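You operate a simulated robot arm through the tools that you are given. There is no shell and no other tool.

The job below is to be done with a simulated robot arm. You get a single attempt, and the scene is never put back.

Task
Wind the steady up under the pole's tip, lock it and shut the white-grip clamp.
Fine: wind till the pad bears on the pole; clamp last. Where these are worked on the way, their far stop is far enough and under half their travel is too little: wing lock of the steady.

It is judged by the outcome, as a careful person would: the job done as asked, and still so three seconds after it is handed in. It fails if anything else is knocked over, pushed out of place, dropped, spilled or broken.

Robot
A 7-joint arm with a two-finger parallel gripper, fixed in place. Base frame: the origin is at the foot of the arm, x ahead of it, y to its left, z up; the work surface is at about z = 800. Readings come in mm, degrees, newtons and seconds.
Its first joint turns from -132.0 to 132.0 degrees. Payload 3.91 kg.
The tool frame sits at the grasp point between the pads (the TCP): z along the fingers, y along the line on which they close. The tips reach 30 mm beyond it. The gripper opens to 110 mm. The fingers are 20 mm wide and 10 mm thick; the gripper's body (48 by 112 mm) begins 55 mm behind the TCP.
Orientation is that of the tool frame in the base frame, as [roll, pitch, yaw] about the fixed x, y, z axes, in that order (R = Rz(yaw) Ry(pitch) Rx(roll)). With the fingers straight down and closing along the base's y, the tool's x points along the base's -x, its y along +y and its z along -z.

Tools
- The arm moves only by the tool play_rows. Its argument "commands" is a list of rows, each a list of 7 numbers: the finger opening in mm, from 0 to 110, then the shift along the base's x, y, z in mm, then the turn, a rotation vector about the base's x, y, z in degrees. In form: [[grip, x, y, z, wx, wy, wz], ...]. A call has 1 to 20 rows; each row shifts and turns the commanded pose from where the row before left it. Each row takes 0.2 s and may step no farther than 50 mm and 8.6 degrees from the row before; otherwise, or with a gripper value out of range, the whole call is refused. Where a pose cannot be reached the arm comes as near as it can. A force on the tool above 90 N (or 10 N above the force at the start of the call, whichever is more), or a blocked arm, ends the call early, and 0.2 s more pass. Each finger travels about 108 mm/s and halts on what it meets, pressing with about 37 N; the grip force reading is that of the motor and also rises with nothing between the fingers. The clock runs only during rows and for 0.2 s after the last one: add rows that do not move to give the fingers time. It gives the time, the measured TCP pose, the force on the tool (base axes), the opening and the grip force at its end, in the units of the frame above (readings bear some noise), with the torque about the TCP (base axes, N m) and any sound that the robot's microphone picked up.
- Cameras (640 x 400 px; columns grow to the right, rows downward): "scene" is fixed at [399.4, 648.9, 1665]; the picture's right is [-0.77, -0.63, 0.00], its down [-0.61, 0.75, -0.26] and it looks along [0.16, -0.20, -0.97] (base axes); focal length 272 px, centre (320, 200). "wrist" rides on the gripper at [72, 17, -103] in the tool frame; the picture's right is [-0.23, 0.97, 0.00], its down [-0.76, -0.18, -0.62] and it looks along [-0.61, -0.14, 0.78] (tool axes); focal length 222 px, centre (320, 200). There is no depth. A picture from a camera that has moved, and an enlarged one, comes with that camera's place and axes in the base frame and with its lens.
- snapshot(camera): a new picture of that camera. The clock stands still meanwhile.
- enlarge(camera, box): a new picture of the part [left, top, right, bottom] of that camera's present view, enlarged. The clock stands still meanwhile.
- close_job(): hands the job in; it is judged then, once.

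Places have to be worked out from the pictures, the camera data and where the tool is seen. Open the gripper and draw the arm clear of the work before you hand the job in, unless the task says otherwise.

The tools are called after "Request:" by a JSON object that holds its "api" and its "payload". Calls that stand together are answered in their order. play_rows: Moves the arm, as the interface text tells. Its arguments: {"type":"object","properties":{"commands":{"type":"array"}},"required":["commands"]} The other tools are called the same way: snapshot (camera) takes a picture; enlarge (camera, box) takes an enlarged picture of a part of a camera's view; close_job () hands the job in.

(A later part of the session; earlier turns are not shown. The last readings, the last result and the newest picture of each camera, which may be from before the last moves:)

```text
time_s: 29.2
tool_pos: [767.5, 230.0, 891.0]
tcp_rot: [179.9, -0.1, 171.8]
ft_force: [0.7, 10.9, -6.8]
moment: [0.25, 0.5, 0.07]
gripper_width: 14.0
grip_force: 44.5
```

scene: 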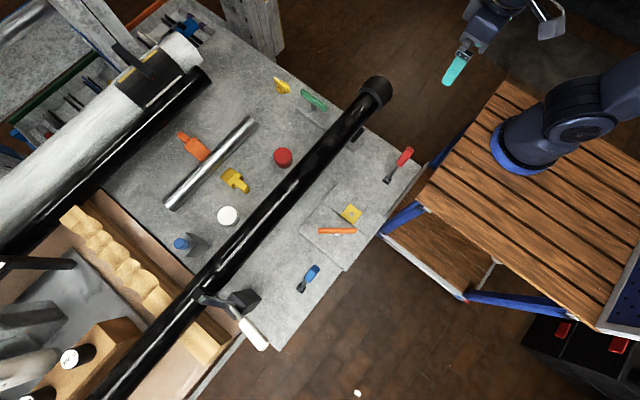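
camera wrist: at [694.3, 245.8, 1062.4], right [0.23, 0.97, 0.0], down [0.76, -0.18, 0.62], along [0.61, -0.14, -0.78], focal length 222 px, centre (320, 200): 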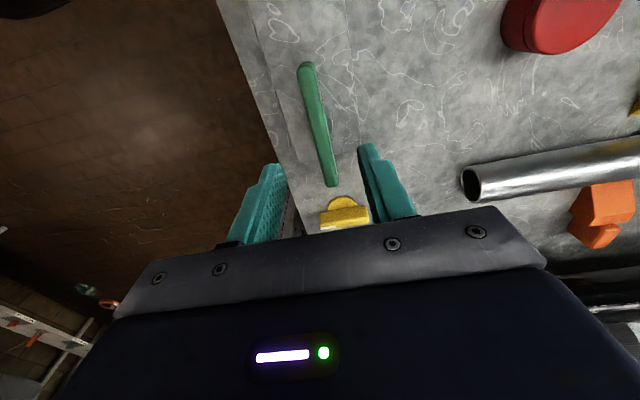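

Now the bar turns freely (torque 0.07 N·m): the wing had been locking it. I'll continue clockwise and compare the pad's position.

Request:
{"api": "play_rows", "payload": {"commands": [[5, 0, 0, 0, 0, 0, -8], [5, 0, 0, 0, 0, 0, -8], [5, 0, 0, 0, 0, 0, -8], [5, 0, 0, 0, 0, 0, -8]]}}

Request:
{"api": "enlarge", "payload": {"camera": "scene", "box": [250, 50, 390, 150]}}

Request:
{"api": "enlarge", "payload": {"camera": "scene", "box": [330, 115, 380, 155]}}

```text
time_s: 30.2
tool_pos: [767.6, 231.2, 893.6]
tcp_rot: [179.9, 0.0, 139.8]
ft_force: [9.1, 29.3, -6.6]
moment: [0.27, -0.11, 0.11]
gripper_width: 14.0
grip_force: 45.4
```

```text
4.00 times, centred on (320, 100) of scene
camera zoom: at [399.4, 648.9, 1665.0], right [-0.77, -0.63, 0.0], down [-0.61, 0.75, -0.26], along [0.16, -0.2, -0.97], focal length 1088 px, centre (320, 600)
```

zoom: 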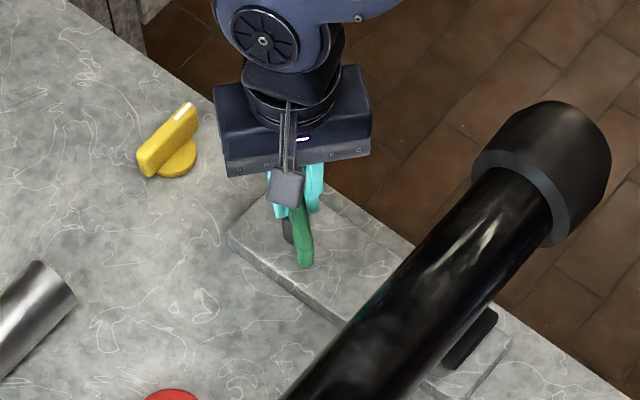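

```text
10.00 times, centred on (355, 135) of scene
camera zoom: at [399.4, 648.9, 1665.0], right [-0.77, -0.63, 0.0], down [-0.61, 0.75, -0.26], along [0.16, -0.2, -0.97], focal length 2721 px, centre (-30, 850)
```

zoom: 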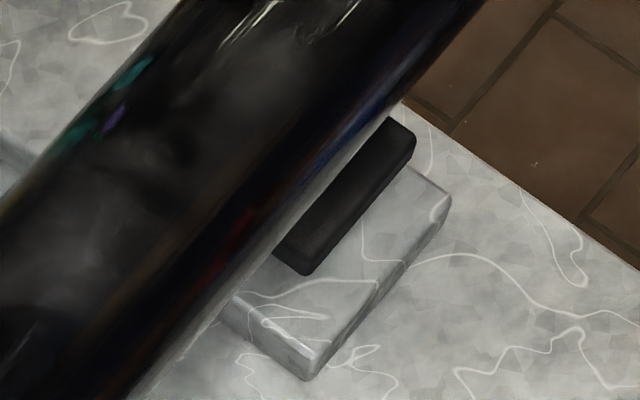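

The bar turned 40°. I can't yet tell a pad change, so I'll continue another 40° clockwise while easing the tool to follow the bar's true axis (~(770, 229.7)), and then compare the pad.

Request:
{"api": "play_rows", "payload": {"commands": [[5, 0.4, 1.2, 0, 0, 0, -8], [5, 0.4, 0.4, 0, 0, 0, -8], [5, 0.4, 0.3, 0, 0, 0, -8], [5, 0.4, 0.3, 0, 0, 0, -8], [5, 0.4, 0.2, 0, 0, 0, -8]]}}

Request:
{"api": "enlarge", "payload": {"camera": "scene", "box": [330, 115, 380, 155]}}

Request:
{"api": "snapshot", "payload": {"camera": "wrist"}}

```text
time_s: 31.4
tool_pos: [768.7, 232.6, 891.4]
tcp_rot: [-180.0, -0.1, 99.9]
ft_force: [9.2, 27.0, 10.3]
moment: [-0.43, -0.28, 0.09]
gripper_width: 14.0
grip_force: 45.2
```

```text
10.00 times, centred on (355, 135) of scene
camera zoom: at [399.4, 648.9, 1665.0], right [-0.77, -0.63, 0.0], down [-0.61, 0.75, -0.26], along [0.16, -0.2, -0.97], focal length 2721 px, centre (-30, 850)
```

zoom: 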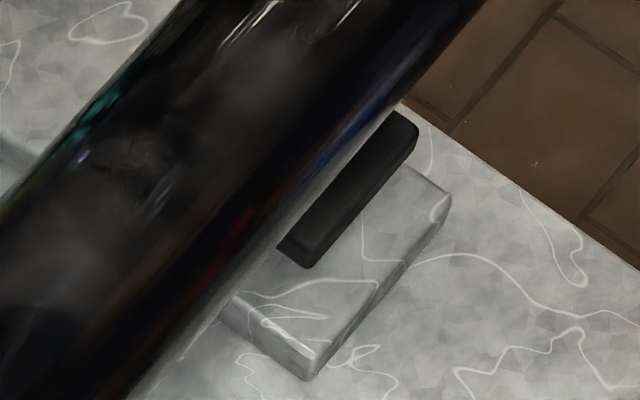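

```text
taken
camera wrist: at [773.7, 306.1, 995.1], right [1.0, -0.06, 0.0], down [-0.05, -0.78, 0.62], along [-0.04, -0.62, -0.78], focal length 222 px, centre (320, 200)
```

wrist: 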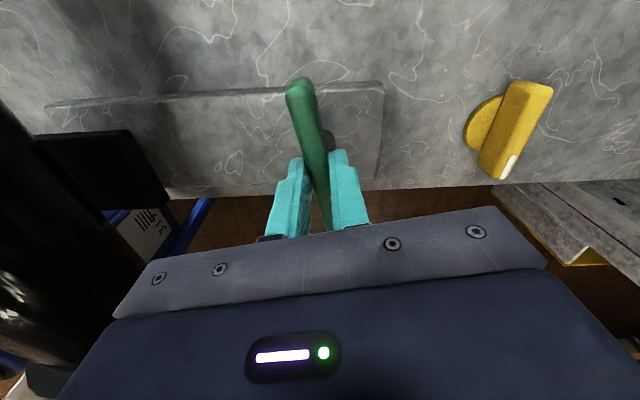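

The pad's corner shifted up in the image by about 7 px, i.e. roughly 4–5 mm of rise for these 40°. So clockwise raises it, and it needs perhaps 50 mm in total. I'll keep winding clockwise, following the bar's axis at about (771, 230).

Request:
{"api": "play_rows", "payload": {"commands": [[5, 0.6, 0.6, 0, 0, 0, -8], [5, 0.6, 0.5, 0, 0, 0, -8], [5, 0.6, 0.2, 0, 0, 0, -8], [5, 0.6, 0.1, 0, 0, 0, -8], [5, 0.6, 0, 0, 0, 0, -8], [5, 0.5, -0.2, 0, 0, 0, -8], [5, 0.4, -0.3, 0, 0, 0, -8], [5, 0.3, -0.3, 0, 0, 0, -8], [5, 0.3, -0.4, 0, 0, 0, -8], [5, 0.3, -0.5, 0, 0, 0, -8]]}}

Request:
{"api": "enlarge", "payload": {"camera": "scene", "box": [330, 115, 380, 155]}}

Request:
{"api": "snapshot", "payload": {"camera": "wrist"}}

```text
time_s: 33.6
tool_pos: [773.1, 231.8, 892.3]
tcp_rot: [180.0, 0.1, 19.8]
ft_force: [-23.0, -11.6, 5.5]
moment: [-0.38, 0.74, 0.04]
gripper_width: 14.0
grip_force: 45.2
```

```text
10.00 times, centred on (355, 135) of scene
camera zoom: at [399.4, 648.9, 1665.0], right [-0.77, -0.63, 0.0], down [-0.61, 0.75, -0.26], along [0.16, -0.2, -0.97], focal length 2721 px, centre (-30, 850)
```

zoom: 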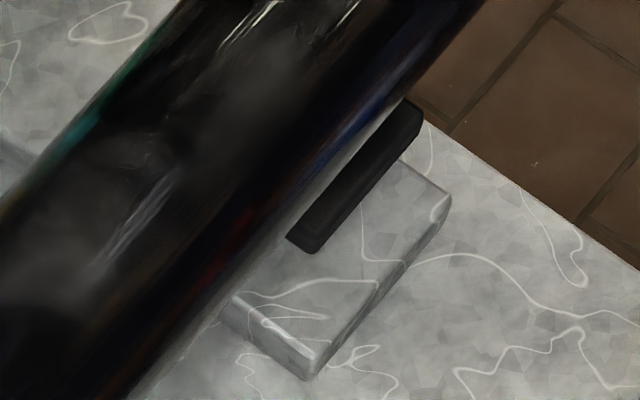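

```text
taken
camera wrist: at [847.0, 238.7, 994.9], right [0.12, -0.99, 0.0], down [-0.78, -0.09, 0.62], along [-0.62, -0.07, -0.78], focal length 222 px, centre (320, 200)
```

wrist: 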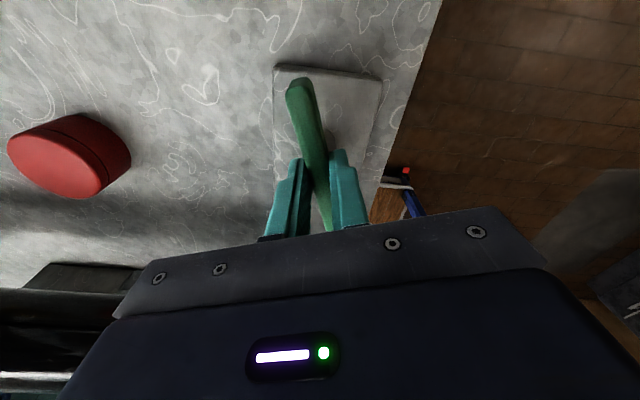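

The pad has risen another ~10 mm over 80°. I'll continue clockwise, checking whether the wrist can go past yaw 0.

Request:
{"api": "play_rows", "payload": {"commands": [[5, -0.4, -0.7, 0, 0, 0, -8], [5, -0.3, -0.5, 0, 0, 0, -8], [5, -0.2, -0.5, 0, 0, 0, -8], [5, -0.1, -0.5, 0, 0, 0, -8], [5, -0.1, -0.5, 0, 0, 0, -8]]}}

Request:
{"api": "enlarge", "payload": {"camera": "scene", "box": [330, 115, 380, 155]}}

```text
time_s: 34.8
tool_pos: [774.6, 237.1, 911.6]
tcp_rot: [-178.2, -0.1, -19.9]
ft_force: [-22.9, 17.2, 116.0]
moment: [-0.12, 1.58, -0.38]
gripper_width: 0.3
grip_force: 0.0
```

```text
10.00 times, centred on (355, 135) of scene
camera zoom: at [399.4, 648.9, 1665.0], right [-0.77, -0.63, 0.0], down [-0.61, 0.75, -0.26], along [0.16, -0.2, -0.97], focal length 2721 px, centre (-30, 850)
```

zoom: 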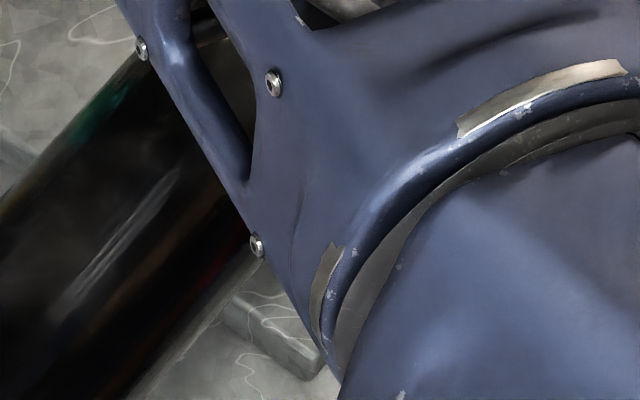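

The arm switched configuration unexpectedly: it slipped off the bar and shows 116 N upward. I'll look at the scene at once before moving.

Request:
{"api": "snapshot", "payload": {"camera": "scene"}}

Request:
{"api": "snapshot", "payload": {"camera": "wrist"}}

```text
taken
```

scene: 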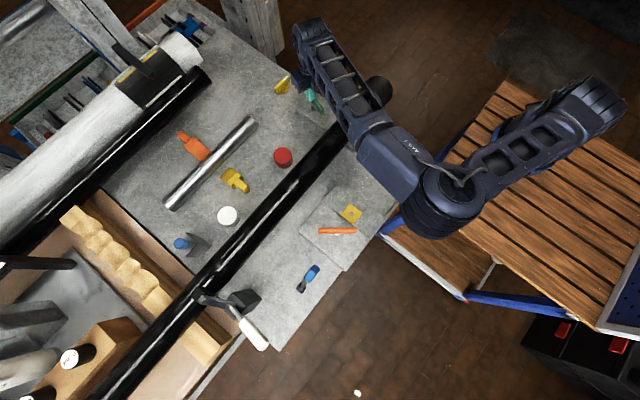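

```text
taken
camera wrist: at [835.1, 192.0, 1014.0], right [-0.54, -0.84, -0.03], down [-0.66, 0.41, 0.63], along [-0.51, 0.36, -0.78], focal length 222 px, centre (320, 200)
```

wrist: 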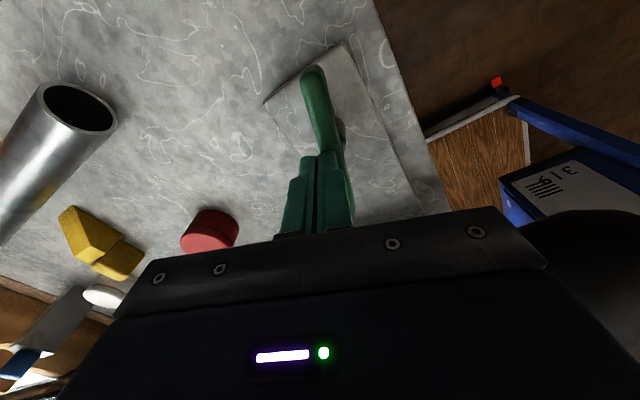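

The elbow has swung sideways while the pole and other objects look unmoved; the closed fingers now rest on top of the green bar. I'll raise the tool straight up gently to relieve that force.

Request:
{"api": "play_rows", "payload": {"commands": [[5, 0, 0, 10, 0, 0, 0], [5, 0, 0, 15, 0, 0, 0], [5, 0, 0, 20, 0, 0, 0], [5, 0, 0, 20, 0, 0, 0]]}}

Request:
{"api": "snapshot", "payload": {"camera": "scene"}}

Request:
{"api": "snapshot", "payload": {"camera": "wrist"}}

```text
time_s: 35.1
tool_pos: [774.9, 237.9, 911.4]
tcp_rot: [-178.7, -0.8, -19.5]
ft_force: [-32.9, 14.1, 46.8]
moment: [0.26, 1.51, -0.26]
gripper_width: 3.7
grip_force: 0.0
stopped in row 1: the force on the tool passed its limit at 158 N (the readings are from after the stop); the commanded pose is now the measured one
```

```text
taken
```

scene: 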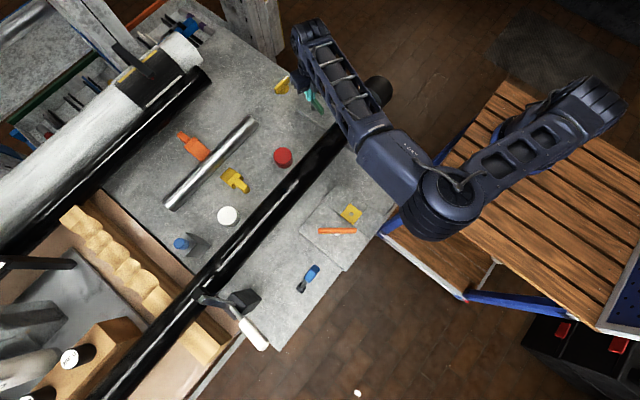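

```text
taken
camera wrist: at [835.3, 195.2, 1015.4], right [-0.54, -0.84, -0.03], down [-0.67, 0.41, 0.62], along [-0.51, 0.35, -0.79], focal length 222 px, centre (320, 200)
```

wrist: 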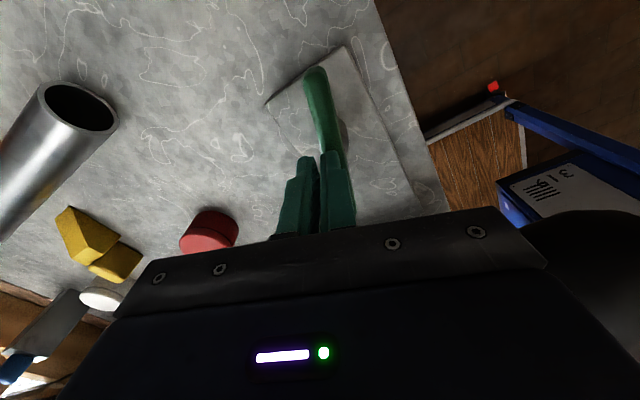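

The force is down to 47 N and the commanded pose is reset to the measured one. I'll continue up in smaller steps.

Request:
{"api": "play_rows", "payload": {"commands": [[5, 0, 0, 4, 0, 0, 0], [5, 0, 0, 8, 0, 0, 0], [5, 0, 0, 10, 0, 0, 0], [5, 0, 0, 15, 0, 0, 0]]}}

Request:
{"api": "snapshot", "payload": {"camera": "scene"}}

```text
time_s: 36.1
tool_pos: [775.7, 235.3, 945.2]
tcp_rot: [-178.9, -0.8, -19.6]
ft_force: [-0.6, 0.1, -0.8]
moment: [0.01, -0.01, 0.02]
gripper_width: 5.2
grip_force: 0.0
```

```text
taken
```

scene: 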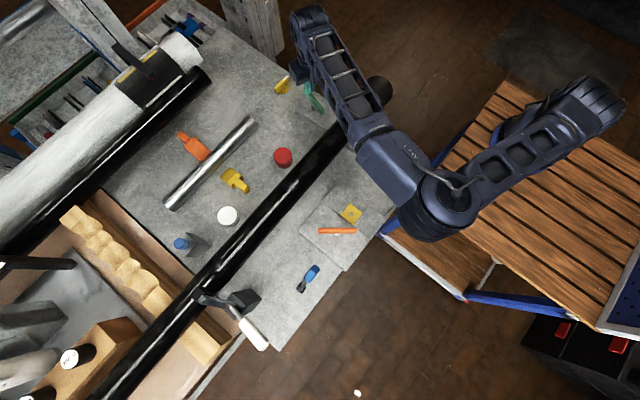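

The tool is free now, with no force. I'll raise it well clear before the elbow moves again.

Request:
{"api": "play_rows", "payload": {"commands": [[30, 0, 0, 40, 0, 0, 0], [30, 0, 0, 45, 0, 0, 0], [30, 0, 0, 45, 0, 0, 0], [30, 0, 0, 45, 0, 0, 0], [30, 0, 0, 0, 0, 0, 0]]}}

Request:
{"api": "snapshot", "payload": {"camera": "scene"}}

Request:
{"api": "snapshot", "payload": {"camera": "wrist"}}

```text
time_s: 37.3
tool_pos: [777.1, 235.9, 1120.7]
tcp_rot: [-178.9, -0.7, -19.6]
ft_force: [0.4, -0.9, 0.8]
moment: [0.0, -0.04, 0.01]
gripper_width: 30.0
grip_force: 0.0
```

```text
taken
```

scene: 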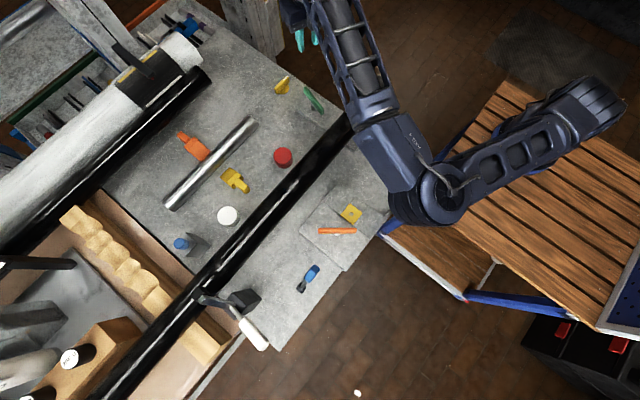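

```text
taken
camera wrist: at [837.4, 192.9, 1224.8], right [-0.54, -0.84, -0.02], down [-0.67, 0.41, 0.62], along [-0.51, 0.35, -0.79], focal length 222 px, centre (320, 200)
```

wrist: 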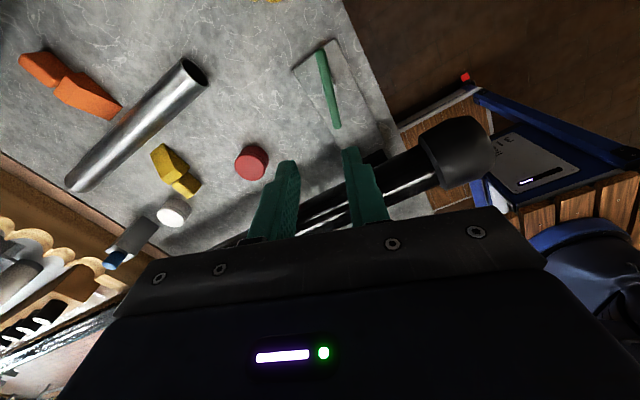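

The bar now lies at about −17°, i.e. it has been wound about 197° clockwise in total. At this safe height I'll rotate the wrist back counter-clockwise and watch whether the elbow returns to its earlier configuration.

Request:
{"api": "play_rows", "payload": {"commands": [[50, 0, 0, 0, 0, 0, 8], [50, 0, 0, 0, 0, 0, 8], [50, 0, 0, 0, 0, 0, 8], [50, 0, 0, 0, 0, 0, 8], [50, 0, 0, 0, 0, 0, 8], [50, 0, 0, 0, 0, 0, 8], [50, 0, 0, 0, 0, 0, 8], [50, 0, 0, 0, 0, 0, 8]]}}

Request:
{"api": "snapshot", "payload": {"camera": "scene"}}

```text
time_s: 39.1
tool_pos: [777.4, 236.4, 1121.3]
tcp_rot: [-178.8, -0.8, 44.6]
ft_force: [0.1, 0.2, 0.0]
moment: [-0.01, -0.01, 0.01]
gripper_width: 49.9
grip_force: 0.1
```

```text
taken
```

scene: 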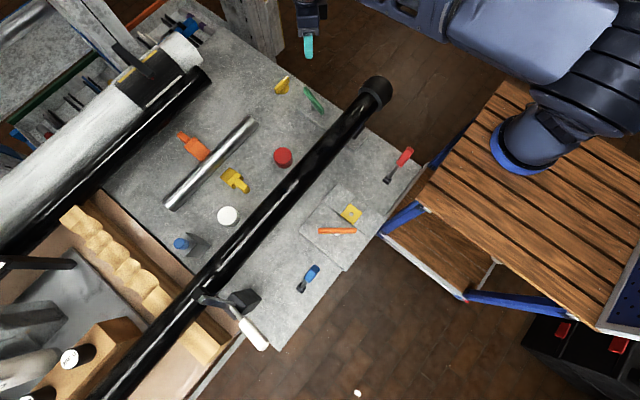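

The pole and bench parts remain in place, and the elbow swung to the other side. I'll keep rotating at this height to bring the wrist to yaw ≈163, which matches the bar.

Request:
{"api": "play_rows", "payload": {"commands": [[50, 0, 0, 0, 0, 0, 8], [50, 0, 0, 0, 0, 0, 8], [50, 0, 0, 0, 0, 0, 8], [50, 0, 0, 0, 0, 0, 8], [50, 0, 0, 0, 0, 0, 8], [50, 0, 0, 0, 0, 0, 8], [50, 0, 0, 0, 0, 0, 8], [50, 0, 0, 0, 0, 0, 8], [50, 0, 0, 0, 0, 0, 0]]}}

Request:
{"api": "snapshot", "payload": {"camera": "scene"}}

```text
time_s: 41.1
tool_pos: [777.5, 235.6, 1121.3]
tcp_rot: [-178.9, -0.8, 108.5]
ft_force: [-0.5, 0.9, 0.2]
moment: [0.05, 0.01, -0.02]
gripper_width: 50.0
grip_force: 0.1
```

```text
taken
```

scene: 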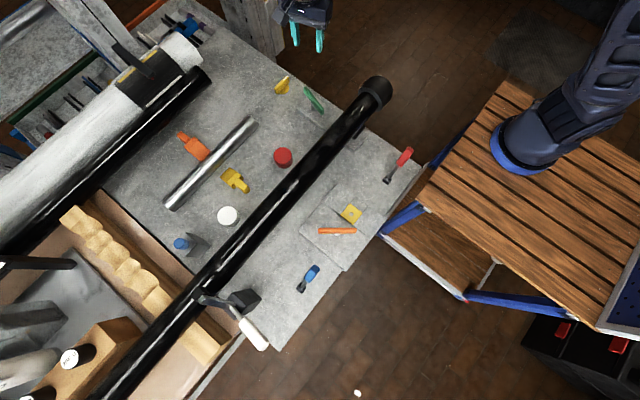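

I'll finish the rotation to yaw ≈163 and check the arm's posture.

Request:
{"api": "play_rows", "payload": {"commands": [[50, 0, 0, 0, 0, 0, 8], [50, 0, 0, 0, 0, 0, 8], [50, 0, 0, 0, 0, 0, 8], [50, 0, 0, 0, 0, 0, 8], [50, 0, 0, 0, 0, 0, 8], [50, 0, 0, 0, 0, 0, 8], [50, -3, -3, 0, 0, 0, 6.5], [50, -3, -3, 0, 0, 0, 0]]}}

Request:
{"api": "snapshot", "payload": {"camera": "scene"}}

Request:
{"api": "snapshot", "payload": {"camera": "wrist"}}

```text
time_s: 42.9
tool_pos: [770.9, 230.2, 1120.4]
tcp_rot: [-178.9, -0.8, 163.0]
ft_force: [-0.3, 0.5, -0.4]
moment: [-0.01, -0.03, 0.0]
gripper_width: 50.0
grip_force: 0.1
```

```text
taken
```

scene: 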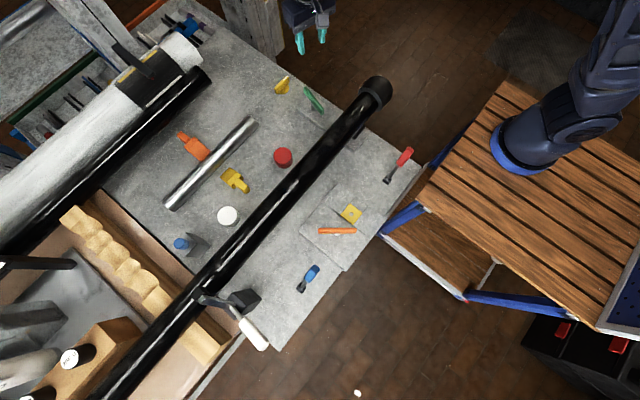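

```text
taken
camera wrist: at [708.5, 268.2, 1223.7], right [0.5, 0.86, -0.02], down [0.69, -0.38, 0.62], along [0.52, -0.33, -0.79], focal length 222 px, centre (320, 200)
```

wrist: 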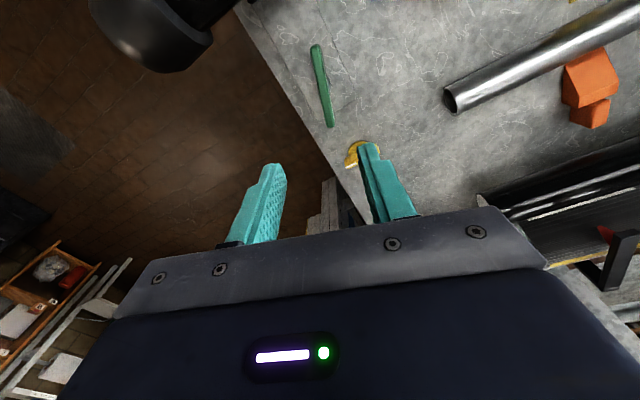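

The wrist is back at yaw 163, aligned with the bar at −17°. There is about 1° of tilt left over from the stop, so I'll correct that and descend to just above the bar.

Request:
{"api": "play_rows", "payload": {"commands": [[50, 0, 0, 0, 0.82, -1.09, 0], [50, 0, 0, -40, 0, 0, 0], [50, 0, 0, -40, 0, 0, 0], [50, 0, 0, -40, 0, 0, 0], [50, 0, 0, -35, 0, 0, 0], [50, 0, 0, 0, 0, 0, 0]]}}

Request:
{"api": "snapshot", "payload": {"camera": "scene"}}

Request:
{"api": "snapshot", "payload": {"camera": "wrist"}}

```text
time_s: 44.3
tool_pos: [771.4, 230.4, 964.7]
tcp_rot: [180.0, 0.0, 162.9]
ft_force: [0.1, 0.2, -0.4]
moment: [-0.02, -0.04, -0.01]
gripper_width: 50.2
grip_force: 0.1
```

```text
taken
```

scene: 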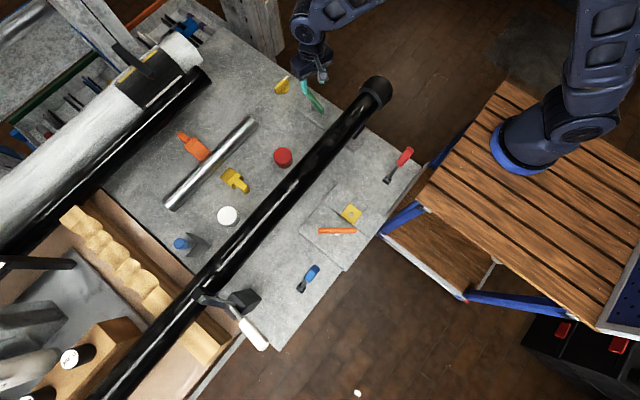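

```text
taken
camera wrist: at [706.6, 267.3, 1067.9], right [0.5, 0.86, 0.0], down [0.68, -0.39, 0.62], along [0.54, -0.31, -0.78], focal length 222 px, centre (320, 200)
```

wrist: 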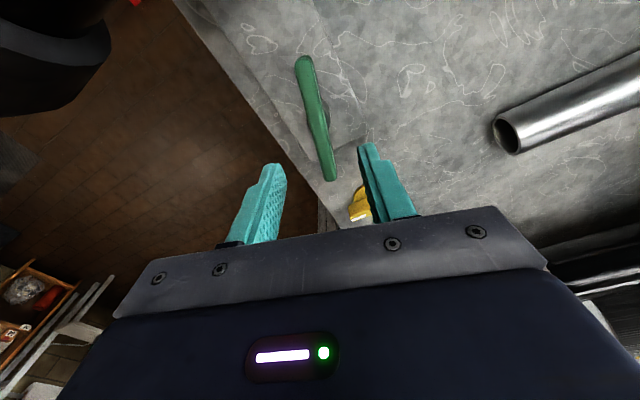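

The elbow is now out beyond the pole tip, clear of everything. I'll check the pad's height in the enlarged scene before winding on.

Request:
{"api": "enlarge", "payload": {"camera": "scene", "box": [330, 115, 380, 155]}}

Request:
{"api": "enlarge", "payload": {"camera": "scene", "box": [260, 60, 420, 180]}}

```text
10.00 times, centred on (355, 135) of scene
camera zoom: at [399.4, 648.9, 1665.0], right [-0.77, -0.63, 0.0], down [-0.61, 0.75, -0.26], along [0.16, -0.2, -0.97], focal length 2721 px, centre (-30, 850)
```

zoom: 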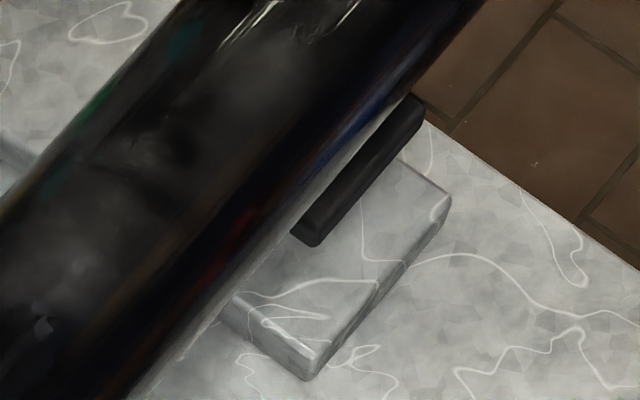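

```text
3.33 times, centred on (340, 120) of scene
camera zoom: at [399.4, 648.9, 1665.0], right [-0.77, -0.63, 0.0], down [-0.61, 0.75, -0.26], along [0.16, -0.2, -0.97], focal length 907 px, centre (253, 467)
```

zoom: 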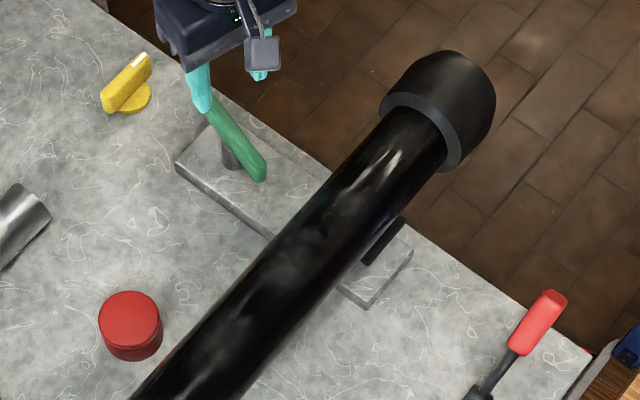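

The pole's edges are unchanged and the pad corner shows about 25 mm of rise so far. I'll grip the bar again, centred on its axis, and wind on clockwise in the wrist range that worked before (yaw 163 down to about 40).

Request:
{"api": "play_rows", "payload": {"commands": [[50, -0.4, -0.4, -36, 0, 0, 0], [50, 0, 0, -36, 0, 0, 0], [25, 0, 0, 0, 0, 0, 0], [5, 0, 0, 0, 0, 0, 0], [5, 0, 0, 0, 0, 0, 0], [5, 0, 0, 0, 0, 0, 0]]}}

Request:
{"api": "play_rows", "payload": {"commands": [[5, 0, 0, 0, 0, 0, -8], [5, 0, 0, 0, 0, 0, -8], [5, 0, 0, 0, 0, 0, -8]]}}

Request:
{"api": "snapshot", "payload": {"camera": "scene"}}

```text
time_s: 45.7
tool_pos: [769.8, 230.1, 891.7]
tcp_rot: [-179.9, 0.0, 162.9]
ft_force: [0.9, 2.3, -8.1]
moment: [-0.12, -1.13, 0.02]
gripper_width: 14.0
grip_force: 45.6
```

```text
time_s: 46.5
tool_pos: [770.0, 229.6, 892.4]
tcp_rot: [-180.0, 0.1, 138.8]
ft_force: [1.5, 6.2, -18.5]
moment: [0.09, -0.65, 0.11]
gripper_width: 13.4
grip_force: 44.6
```

```text
taken
```

scene: 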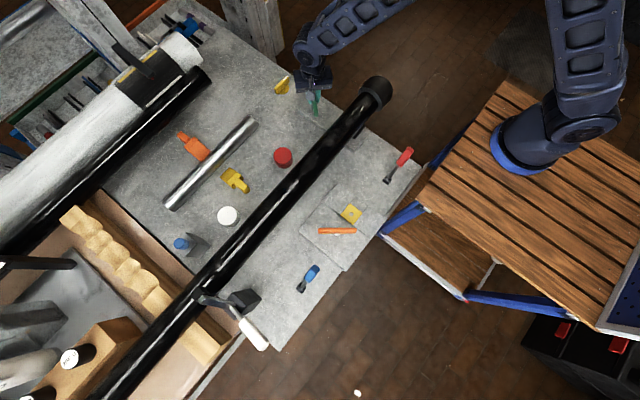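

The bar follows smoothly with negligible torque. I'll continue another 48° clockwise.

Request:
{"api": "play_rows", "payload": {"commands": [[5, 0, 0, 0, 0, 0, -8], [5, 0, 0, 0, 0, 0, -8], [5, 0, 0, 0, 0, 0, -8], [5, 0, 0, 0, 0, 0, -8], [5, 0, 0, 0, 0, 0, -8], [5, 0, 0, 0, 0, 0, -8]]}}

Request:
{"api": "snapshot", "payload": {"camera": "scene"}}

Request:
{"api": "enlarge", "payload": {"camera": "scene", "box": [330, 115, 380, 155]}}

```text
time_s: 47.9
tool_pos: [769.6, 229.3, 893.6]
tcp_rot: [-180.0, 0.0, 90.8]
ft_force: [-3.6, -5.1, -5.4]
moment: [-0.81, -0.5, 2.95]
gripper_width: 29.2
grip_force: 45.4
```

```text
taken
```

scene: 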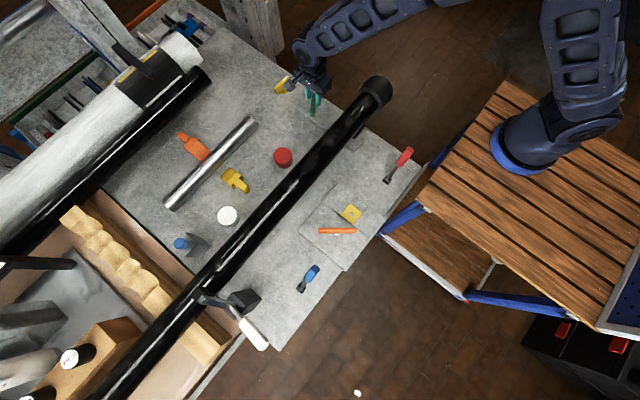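

```text
10.00 times, centred on (355, 135) of scene
camera zoom: at [399.4, 648.9, 1665.0], right [-0.77, -0.63, 0.0], down [-0.61, 0.75, -0.26], along [0.16, -0.2, -0.97], focal length 2721 px, centre (-30, 850)
```

zoom: 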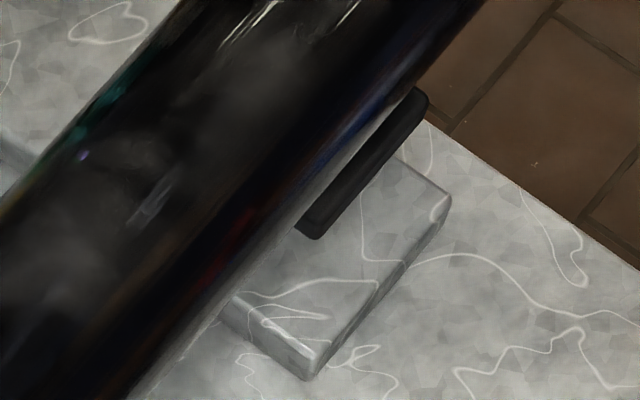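

Torque jumped from 0.1 to about 3 N·m and the fingers skewed on the bar, while the pad had moved up only ~4 mm more: the screw has come to a stop at roughly 235° of turning. I'll open, rise, and check visually from a lower angle whether the pad really touches the pole.

Request:
{"api": "play_rows", "payload": {"commands": [[55, 0, 0, 0, 0, 0, 0], [55, 0, 0, 0, 0, 0, 0], [55, 0, 0, 20, 0, 0, 0], [55, 0, 0, 30, 0, 0, 0], [55, 0, 0, 30, 0, 0, 0], [55, 0, 0, 0, 0, 0, 0]]}}

Request:
{"api": "snapshot", "payload": {"camera": "wrist"}}

Request:
{"api": "enlarge", "payload": {"camera": "scene", "box": [260, 60, 420, 180]}}

```text
time_s: 49.3
tool_pos: [770.3, 229.1, 973.6]
tcp_rot: [-179.8, -0.1, 90.9]
ft_force: [0.7, -0.2, 0.0]
moment: [-0.01, 0.0, -0.01]
gripper_width: 55.0
grip_force: 0.0
```

```text
taken
camera wrist: at [786.1, 301.6, 1076.2], right [0.98, -0.21, 0.0], down [-0.17, -0.76, 0.62], along [-0.13, -0.61, -0.78], focal length 222 px, centre (320, 200)
```

wrist: 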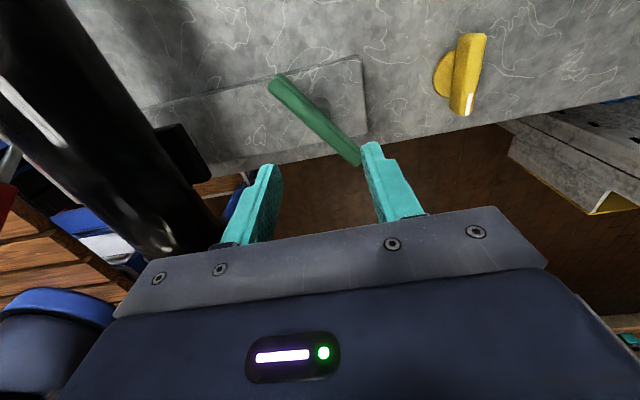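

```text
3.33 times, centred on (340, 120) of scene
camera zoom: at [399.4, 648.9, 1665.0], right [-0.77, -0.63, 0.0], down [-0.61, 0.75, -0.26], along [0.16, -0.2, -0.97], focal length 907 px, centre (253, 467)
```

zoom: 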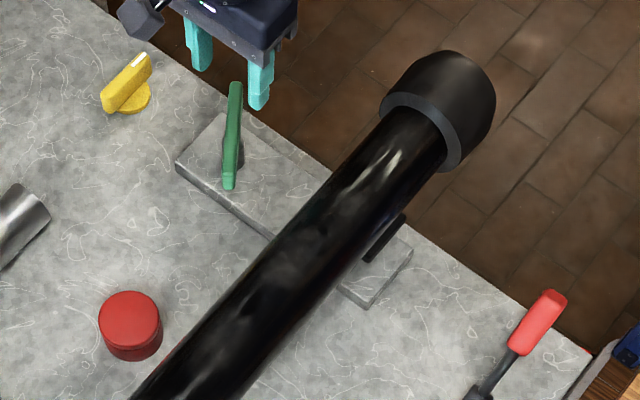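

The bar stopped at −56° (about 236° of winding). I'll enlarge the area where the pad meets the pole in this wrist view.

Request:
{"api": "enlarge", "payload": {"camera": "wrist", "box": [80, 80, 260, 220]}}

Request:
{"api": "play_rows", "payload": {"commands": [[55, -8, 25, 0, 0, 0, -6], [55, -8, 25, 0, 0, 0, -6], [55, -8, 25, 0, 0, 0, -6], [55, -8, 25, 0, 0, 0, -6], [55, -8, 25, 0, 0, 0, -6], [55, 0, 0, 0, 0, 0, 0]]}}

Request:
{"api": "snapshot", "payload": {"camera": "wrist"}}

Request:
{"api": "snapshot", "payload": {"camera": "scene"}}

```text
2.86 times, centred on (170, 150) of wrist
camera zoom: at [786.1, 301.6, 1076.2], right [0.98, -0.21, 0.0], down [-0.17, -0.76, 0.62], along [-0.13, -0.61, -0.78], focal length 635 px, centre (749, 343)
```

zoom: 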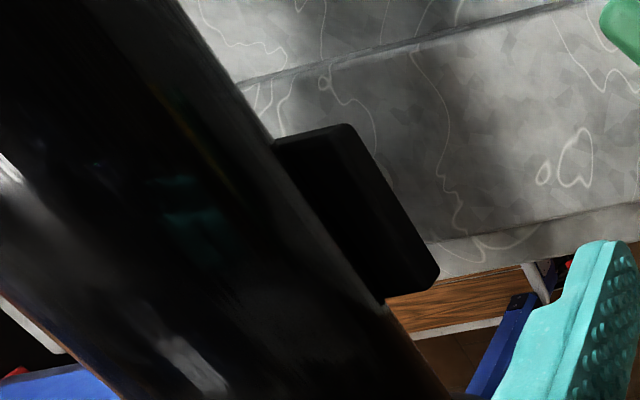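

```text
time_s: 50.7
tool_pos: [730.5, 355.6, 974.2]
tcp_rot: [-179.9, 0.0, 60.8]
ft_force: [-0.5, -0.8, 0.3]
moment: [0.0, 0.01, 0.0]
gripper_width: 55.0
grip_force: 0.0
```

```text
taken
camera wrist: at [780.5, 409.2, 1076.4], right [0.74, -0.67, 0.0], down [-0.53, -0.58, 0.62], along [-0.42, -0.46, -0.78], focal length 222 px, centre (320, 200)
```

wrist: 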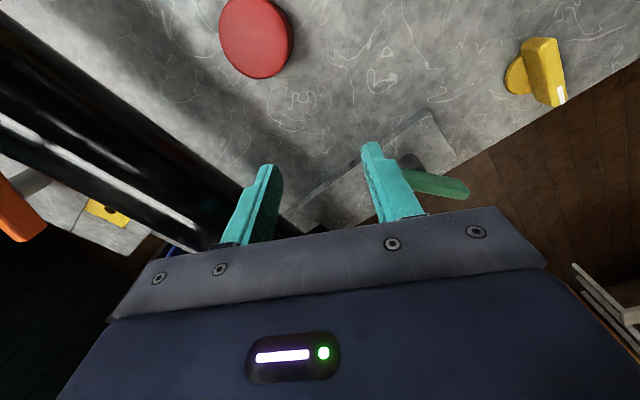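

```text
taken
```

scene: 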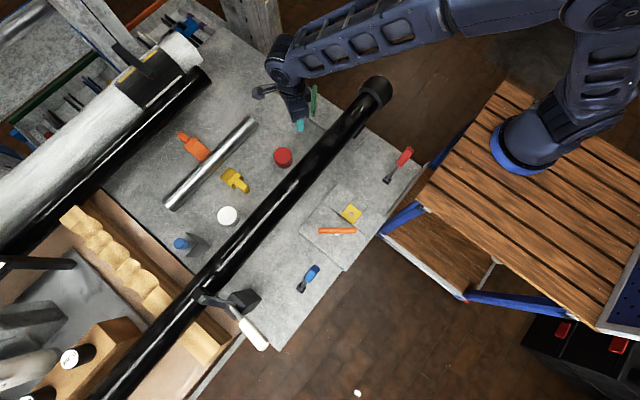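

The area where the pad meets the pole needs a lower viewpoint. I'll return to just above the green bar at yaw 91 and slightly lower, so the camera sees the pad's +x side beside the pole at a flatter angle.

Request:
{"api": "play_rows", "payload": {"commands": [[55, 10, -25, 0, 0, 0, 6], [55, 10, -25, 0, 0, 0, 6], [55, 10, -25, 0, 0, 0, 6], [55, 12, -25, 0, 0, 0, 6], [55, 15, -25, -20, 0, 0, 6], [55, 0, 0, -20, 0, 0, 0], [55, 0, 0, 0, 0, 0, 0]]}}

Request:
{"api": "snapshot", "payload": {"camera": "wrist"}}

Request:
{"api": "enlarge", "payload": {"camera": "wrist", "box": [60, 110, 220, 230]}}

```text
time_s: 52.3
tool_pos: [787.5, 230.5, 933.5]
tcp_rot: [-180.0, 0.0, 90.9]
ft_force: [0.0, -0.4, -0.2]
moment: [0.02, -0.02, 0.0]
gripper_width: 55.1
grip_force: 0.1
```

```text
taken
camera wrist: at [803.2, 302.4, 1036.7], right [0.98, -0.21, 0.0], down [-0.17, -0.76, 0.62], along [-0.13, -0.61, -0.78], focal length 222 px, centre (320, 200)
```

wrist: 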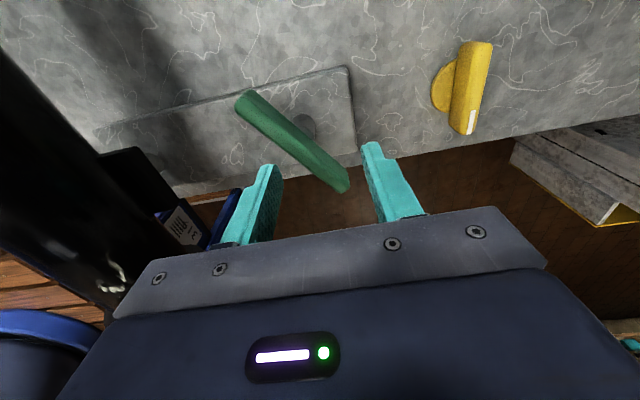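

```text
3.33 times, centred on (140, 170) of wrist
camera zoom: at [803.2, 302.4, 1036.7], right [0.98, -0.21, 0.0], down [-0.17, -0.76, 0.62], along [-0.13, -0.61, -0.78], focal length 740 px, centre (920, 300)
```

zoom: 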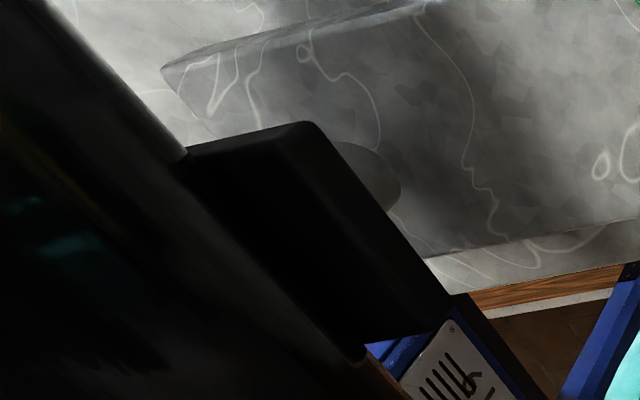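

From two views I put the pole's axis at about (611, 924) with r≈34 (underside z≈890) and the pad's outer lower edge at z≈872. I'll zoom further to distinguish the pad's top edge and see whether a gap remains.

Request:
{"api": "enlarge", "payload": {"camera": "wrist", "box": [90, 135, 180, 205]}}

Request:
{"api": "enlarge", "payload": {"camera": "scene", "box": [345, 118, 375, 142]}}

```text
5.71 times, centred on (135, 170) of wrist
camera zoom: at [803.2, 302.4, 1036.7], right [0.98, -0.21, 0.0], down [-0.17, -0.76, 0.62], along [-0.13, -0.61, -0.78], focal length 1269 px, centre (1377, 371)
```

zoom: 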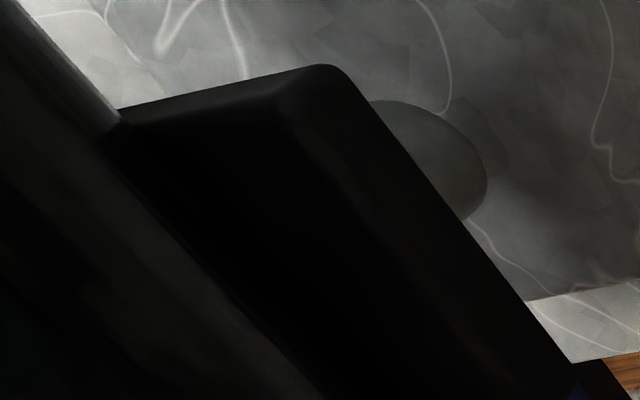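

```text
16.00 times, centred on (360, 130) of scene
camera zoom: at [399.4, 648.9, 1665.0], right [-0.77, -0.63, 0.0], down [-0.61, 0.75, -0.26], along [0.16, -0.2, -0.97], focal length 4354 px, centre (-320, 1320)
```

zoom: 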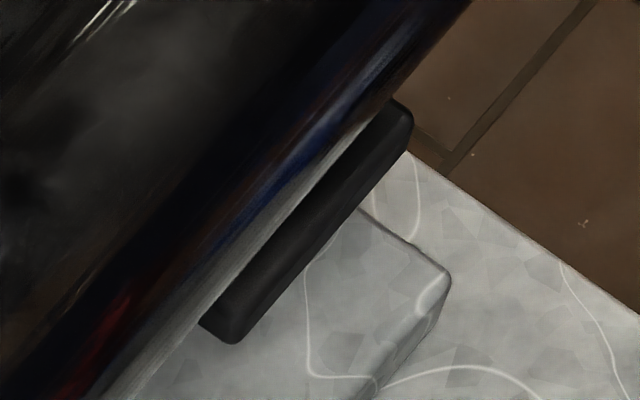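

Working the corners out: pad top z≈882, pad x 575–644 centred at ≈609.6; the pole's grazing lines from both cameras give a gap of 0 ±2 mm, which agrees with the hard stop felt. The pad is bearing on the pole, so next I lock it: raise and move over the yellow wing, gripping it at its present y orientation.

Request:
{"api": "play_rows", "payload": {"commands": [[50, 0, 0, 30, 0, 0, 0], [50, 35, 0, 0, 0, 0, 0], [50, 35, 0, 0, 0, 0, 0], [50, 35, -0.5, 0, 0, 0, 0], [50, 28, -1, 0, 0, 0, -2], [50, 0, 0, -40, 0, 0, 0], [50, 0, 0, 0, 0, 0, 0]]}}

Request:
{"api": "snapshot", "payload": {"camera": "wrist"}}

Request:
{"api": "snapshot", "payload": {"camera": "scene"}}

```text
time_s: 53.9
tool_pos: [921.1, 228.7, 923.6]
tcp_rot: [-180.0, 0.0, 88.8]
ft_force: [-0.3, 0.7, 0.3]
moment: [-0.05, 0.01, -0.05]
gripper_width: 50.1
grip_force: 0.0
```

```text
taken
camera wrist: at [939.5, 299.8, 1025.3], right [0.97, -0.25, 0.0], down [-0.19, -0.76, 0.62], along [-0.15, -0.6, -0.78], focal length 222 px, centre (320, 200)
```

wrist: 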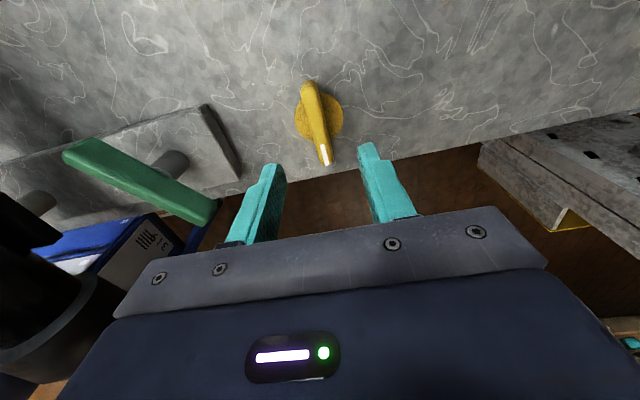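

```text
taken
```

scene: 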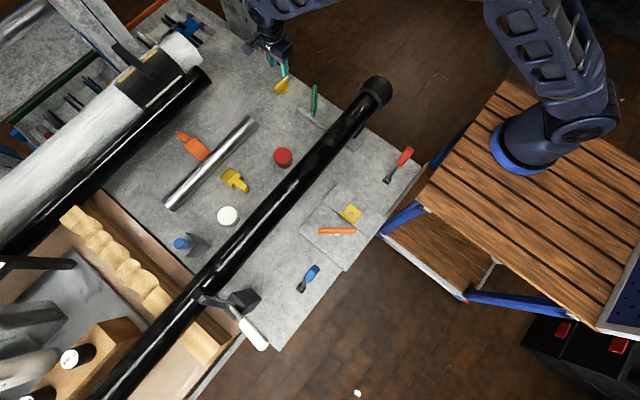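

The wing is centred at about (920, 229) and aligned with the gripper. I'll descend to z≈849 and grip it.

Request:
{"api": "play_rows", "payload": {"commands": [[45, -0.6, 0.3, -38, 0, 0, 0], [45, 0, 0, -36, 0, 0, 0], [25, 0, 0, 0, 0, 0, 0], [5, 0, 0, 0, 0, 0, 0], [5, 0, 0, 0, 0, 0, 0], [5, 0, 0, 0, 0, 0, 0]]}}

Request:
{"api": "play_rows", "payload": {"commands": [[5, 0, 0, 0, 0, 0, 8], [5, 0, 0, 0, 0, 0, 8], [5, 0, 0, 0, 0, 0, 8]]}}

Request:
{"api": "enlarge", "payload": {"camera": "scene", "box": [230, 30, 430, 160]}}

```text
time_s: 55.3
tool_pos: [920.6, 229.5, 848.5]
tcp_rot: [-179.8, 0.0, 88.9]
ft_force: [-2.8, 3.0, -1.4]
moment: [0.28, -0.01, 0.77]
gripper_width: 13.9
grip_force: 45.4
```

```text
time_s: 56.1
tool_pos: [919.3, 229.0, 848.7]
tcp_rot: [-180.0, 0.2, 113.0]
ft_force: [9.6, 9.7, -10.7]
moment: [-0.1, -0.5, 0.0]
gripper_width: 13.9
grip_force: 44.6
```

```text
3.08 times, centred on (330, 95) of scene
camera zoom: at [399.4, 648.9, 1665.0], right [-0.77, -0.63, 0.0], down [-0.61, 0.75, -0.26], along [0.16, -0.2, -0.97], focal length 837 px, centre (289, 523)
```

zoom: 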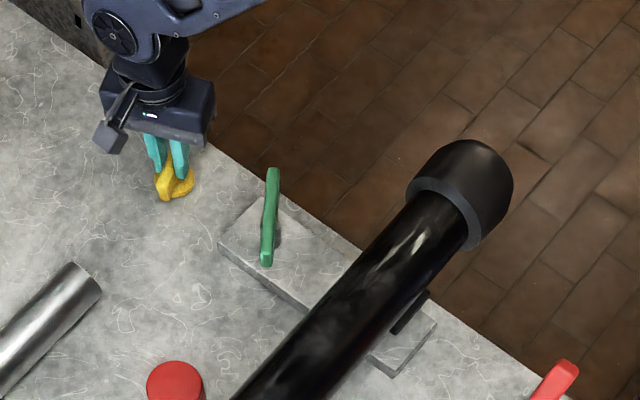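

The wing follows freely counter-clockwise. I'll turn it on toward the locked end, 64° more.

Request:
{"api": "play_rows", "payload": {"commands": [[5, 0.3, 0.3, 0, 0, 0, 8], [5, 0.2, 0.2, 0, 0, 0, 8], [5, 0, 0, 0, 0, 0, 8], [5, 0, 0, 0, 0, 0, 8], [5, 0, 0, 0, 0, 0, 8]]}}

Request:
{"api": "play_rows", "payload": {"commands": [[5, 0, 0, 0, 0, 0, 8], [5, 0, 0, 0, 0, 0, 8], [5, 0, 0, 0, 0, 0, 6]]}}

Request:
{"api": "enlarge", "payload": {"camera": "scene", "box": [230, 30, 430, 160]}}

```text
time_s: 57.3
tool_pos: [921.4, 229.4, 849.7]
tcp_rot: [-179.9, 0.0, 153.0]
ft_force: [11.0, 9.5, -17.5]
moment: [0.38, -0.53, -0.02]
gripper_width: 13.9
grip_force: 44.9
```

```text
time_s: 58.1
tool_pos: [920.6, 229.9, 848.7]
tcp_rot: [-179.9, 0.0, 175.0]
ft_force: [16.5, 18.2, -19.9]
moment: [0.44, -0.5, 0.06]
gripper_width: 14.0
grip_force: 44.6
```

```text
3.08 times, centred on (330, 95) of scene
camera zoom: at [399.4, 648.9, 1665.0], right [-0.77, -0.63, 0.0], down [-0.61, 0.75, -0.26], along [0.16, -0.2, -0.97], focal length 837 px, centre (289, 523)
```

zoom: 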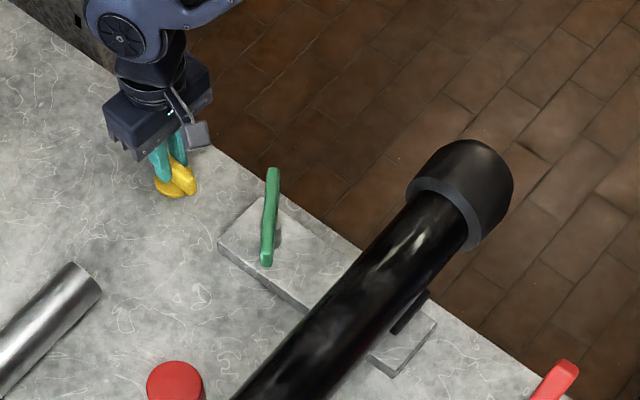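

I'm at yaw 175 with free motion. I'll go on in small steps to seat the wing against its locking stop.

Request:
{"api": "play_rows", "payload": {"commands": [[5, 0, 0, 0, 0, 0, 4], [5, 0, 0, 0, 0, 0, 4], [5, 0, 0, 0, 0, 0, 3]]}}

```text
time_s: 58.9
tool_pos: [919.6, 229.9, 850.7]
tcp_rot: [180.0, -0.2, -174.1]
ft_force: [12.1, 19.4, -17.7]
moment: [0.49, 0.08, -1.22]
gripper_width: 15.7
grip_force: 44.7
```

The torque reached −1.2 N·m and the fingers began to skew, so the wing is at its locking stop. I'll release, rise and inspect.

Request:
{"api": "play_rows", "payload": {"commands": [[45, 0, 0, 0, 0, 0, 0], [45, 0, 0, 0, 0, 0, 0], [45, 0, 0, 20, 0, 0, 0], [45, 0, 0, 40, 0, 0, -5.5], [45, 0, 0, 45, 0, 0, 0], [45, -30, 0, 30, 0, 0, 0], [45, 0, 0, 0, 0, 0, 0]]}}

Request:
{"api": "snapshot", "payload": {"camera": "wrist"}}

Request:
{"api": "snapshot", "payload": {"camera": "scene"}}

Request:
{"api": "enlarge", "payload": {"camera": "scene", "box": [250, 60, 390, 160]}}

```text
time_s: 60.5
tool_pos: [891.4, 228.9, 983.8]
tcp_rot: [-180.0, -0.1, -179.5]
ft_force: [0.0, -0.8, -0.1]
moment: [0.03, 0.0, 0.0]
gripper_width: 44.8
grip_force: 0.0
```

```text
taken
camera wrist: at [818.6, 245.3, 1086.5], right [0.22, 0.98, 0.0], down [0.76, -0.17, 0.62], along [0.61, -0.14, -0.78], focal length 222 px, centre (320, 200)
```

wrist: 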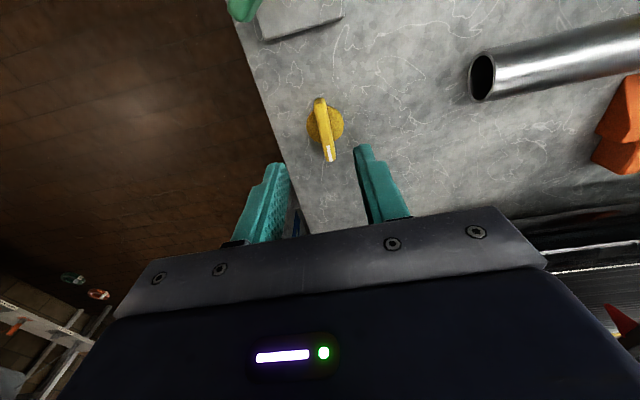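

```text
taken
```

scene: 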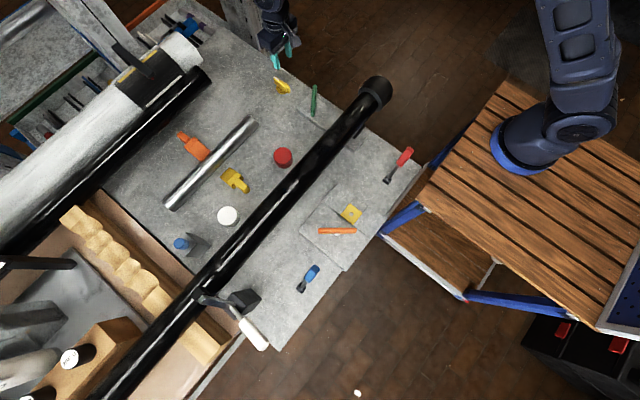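

```text
4.00 times, centred on (320, 110) of scene
camera zoom: at [399.4, 648.9, 1665.0], right [-0.77, -0.63, 0.0], down [-0.61, 0.75, -0.26], along [0.16, -0.2, -0.97], focal length 1088 px, centre (320, 560)
```

zoom: 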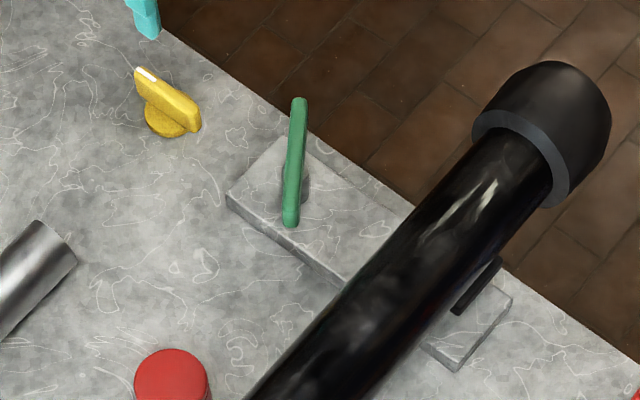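

The wing is back at its locked position with the pointer toward +x, and the pad and pole are unchanged. Now the white-grip clamp: I'll raise the arm and travel over toward it, turning the wrist so the camera looks outward at it.

Request:
{"api": "play_rows", "payload": {"commands": [[60, 0, 0, 42, 0, 0, 0], [60, 0, 0, 42, 0, 0, 0], [60, 0, 0, 42, 0, 0, 0], [60, 0, 0, 42, 0, 0, 0], [60, -29, 33, 0, 0, 0, 3], [60, -29, 33, 0, 0, 0, 3], [60, -29, 33, 0, 0, 0, 3], [60, -29, 33, 0, 0, 0, 3], [60, -29, 33, 0, 0, 0, 3], [60, -29, 33, 0, 0, 0, 3], [60, -29, 33, 0, 0, 0, 3], [60, 0, 0, 0, 0, 0, 0]]}}

Request:
{"api": "snapshot", "payload": {"camera": "scene"}}

Request:
{"api": "snapshot", "payload": {"camera": "wrist"}}

```text
time_s: 63.1
tool_pos: [686.7, 459.9, 1151.5]
tcp_rot: [179.9, 0.0, -158.6]
ft_force: [-0.3, -0.1, -0.8]
moment: [0.01, 0.02, -0.01]
gripper_width: 59.9
grip_force: 0.0
```

```text
taken
```

scene: 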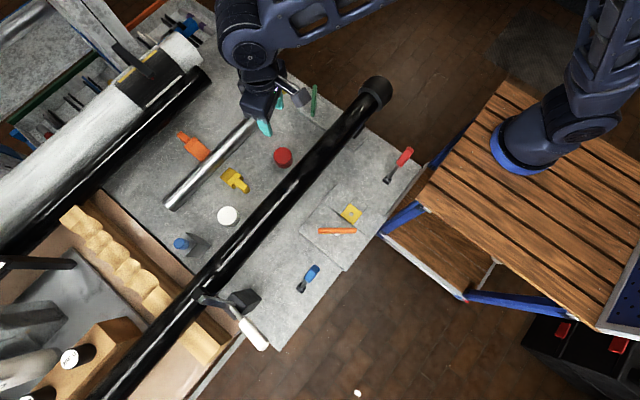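

```text
taken
camera wrist: at [613.5, 449.2, 1254.7], right [-0.14, 0.99, 0.0], down [0.77, 0.11, 0.62], along [0.62, 0.09, -0.78], focal length 222 px, centre (320, 200)
```

wrist: 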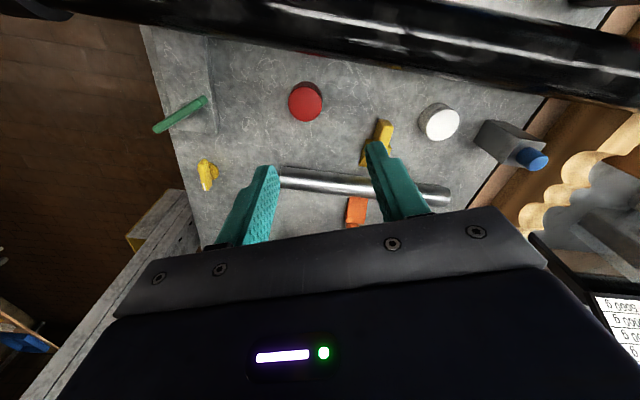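

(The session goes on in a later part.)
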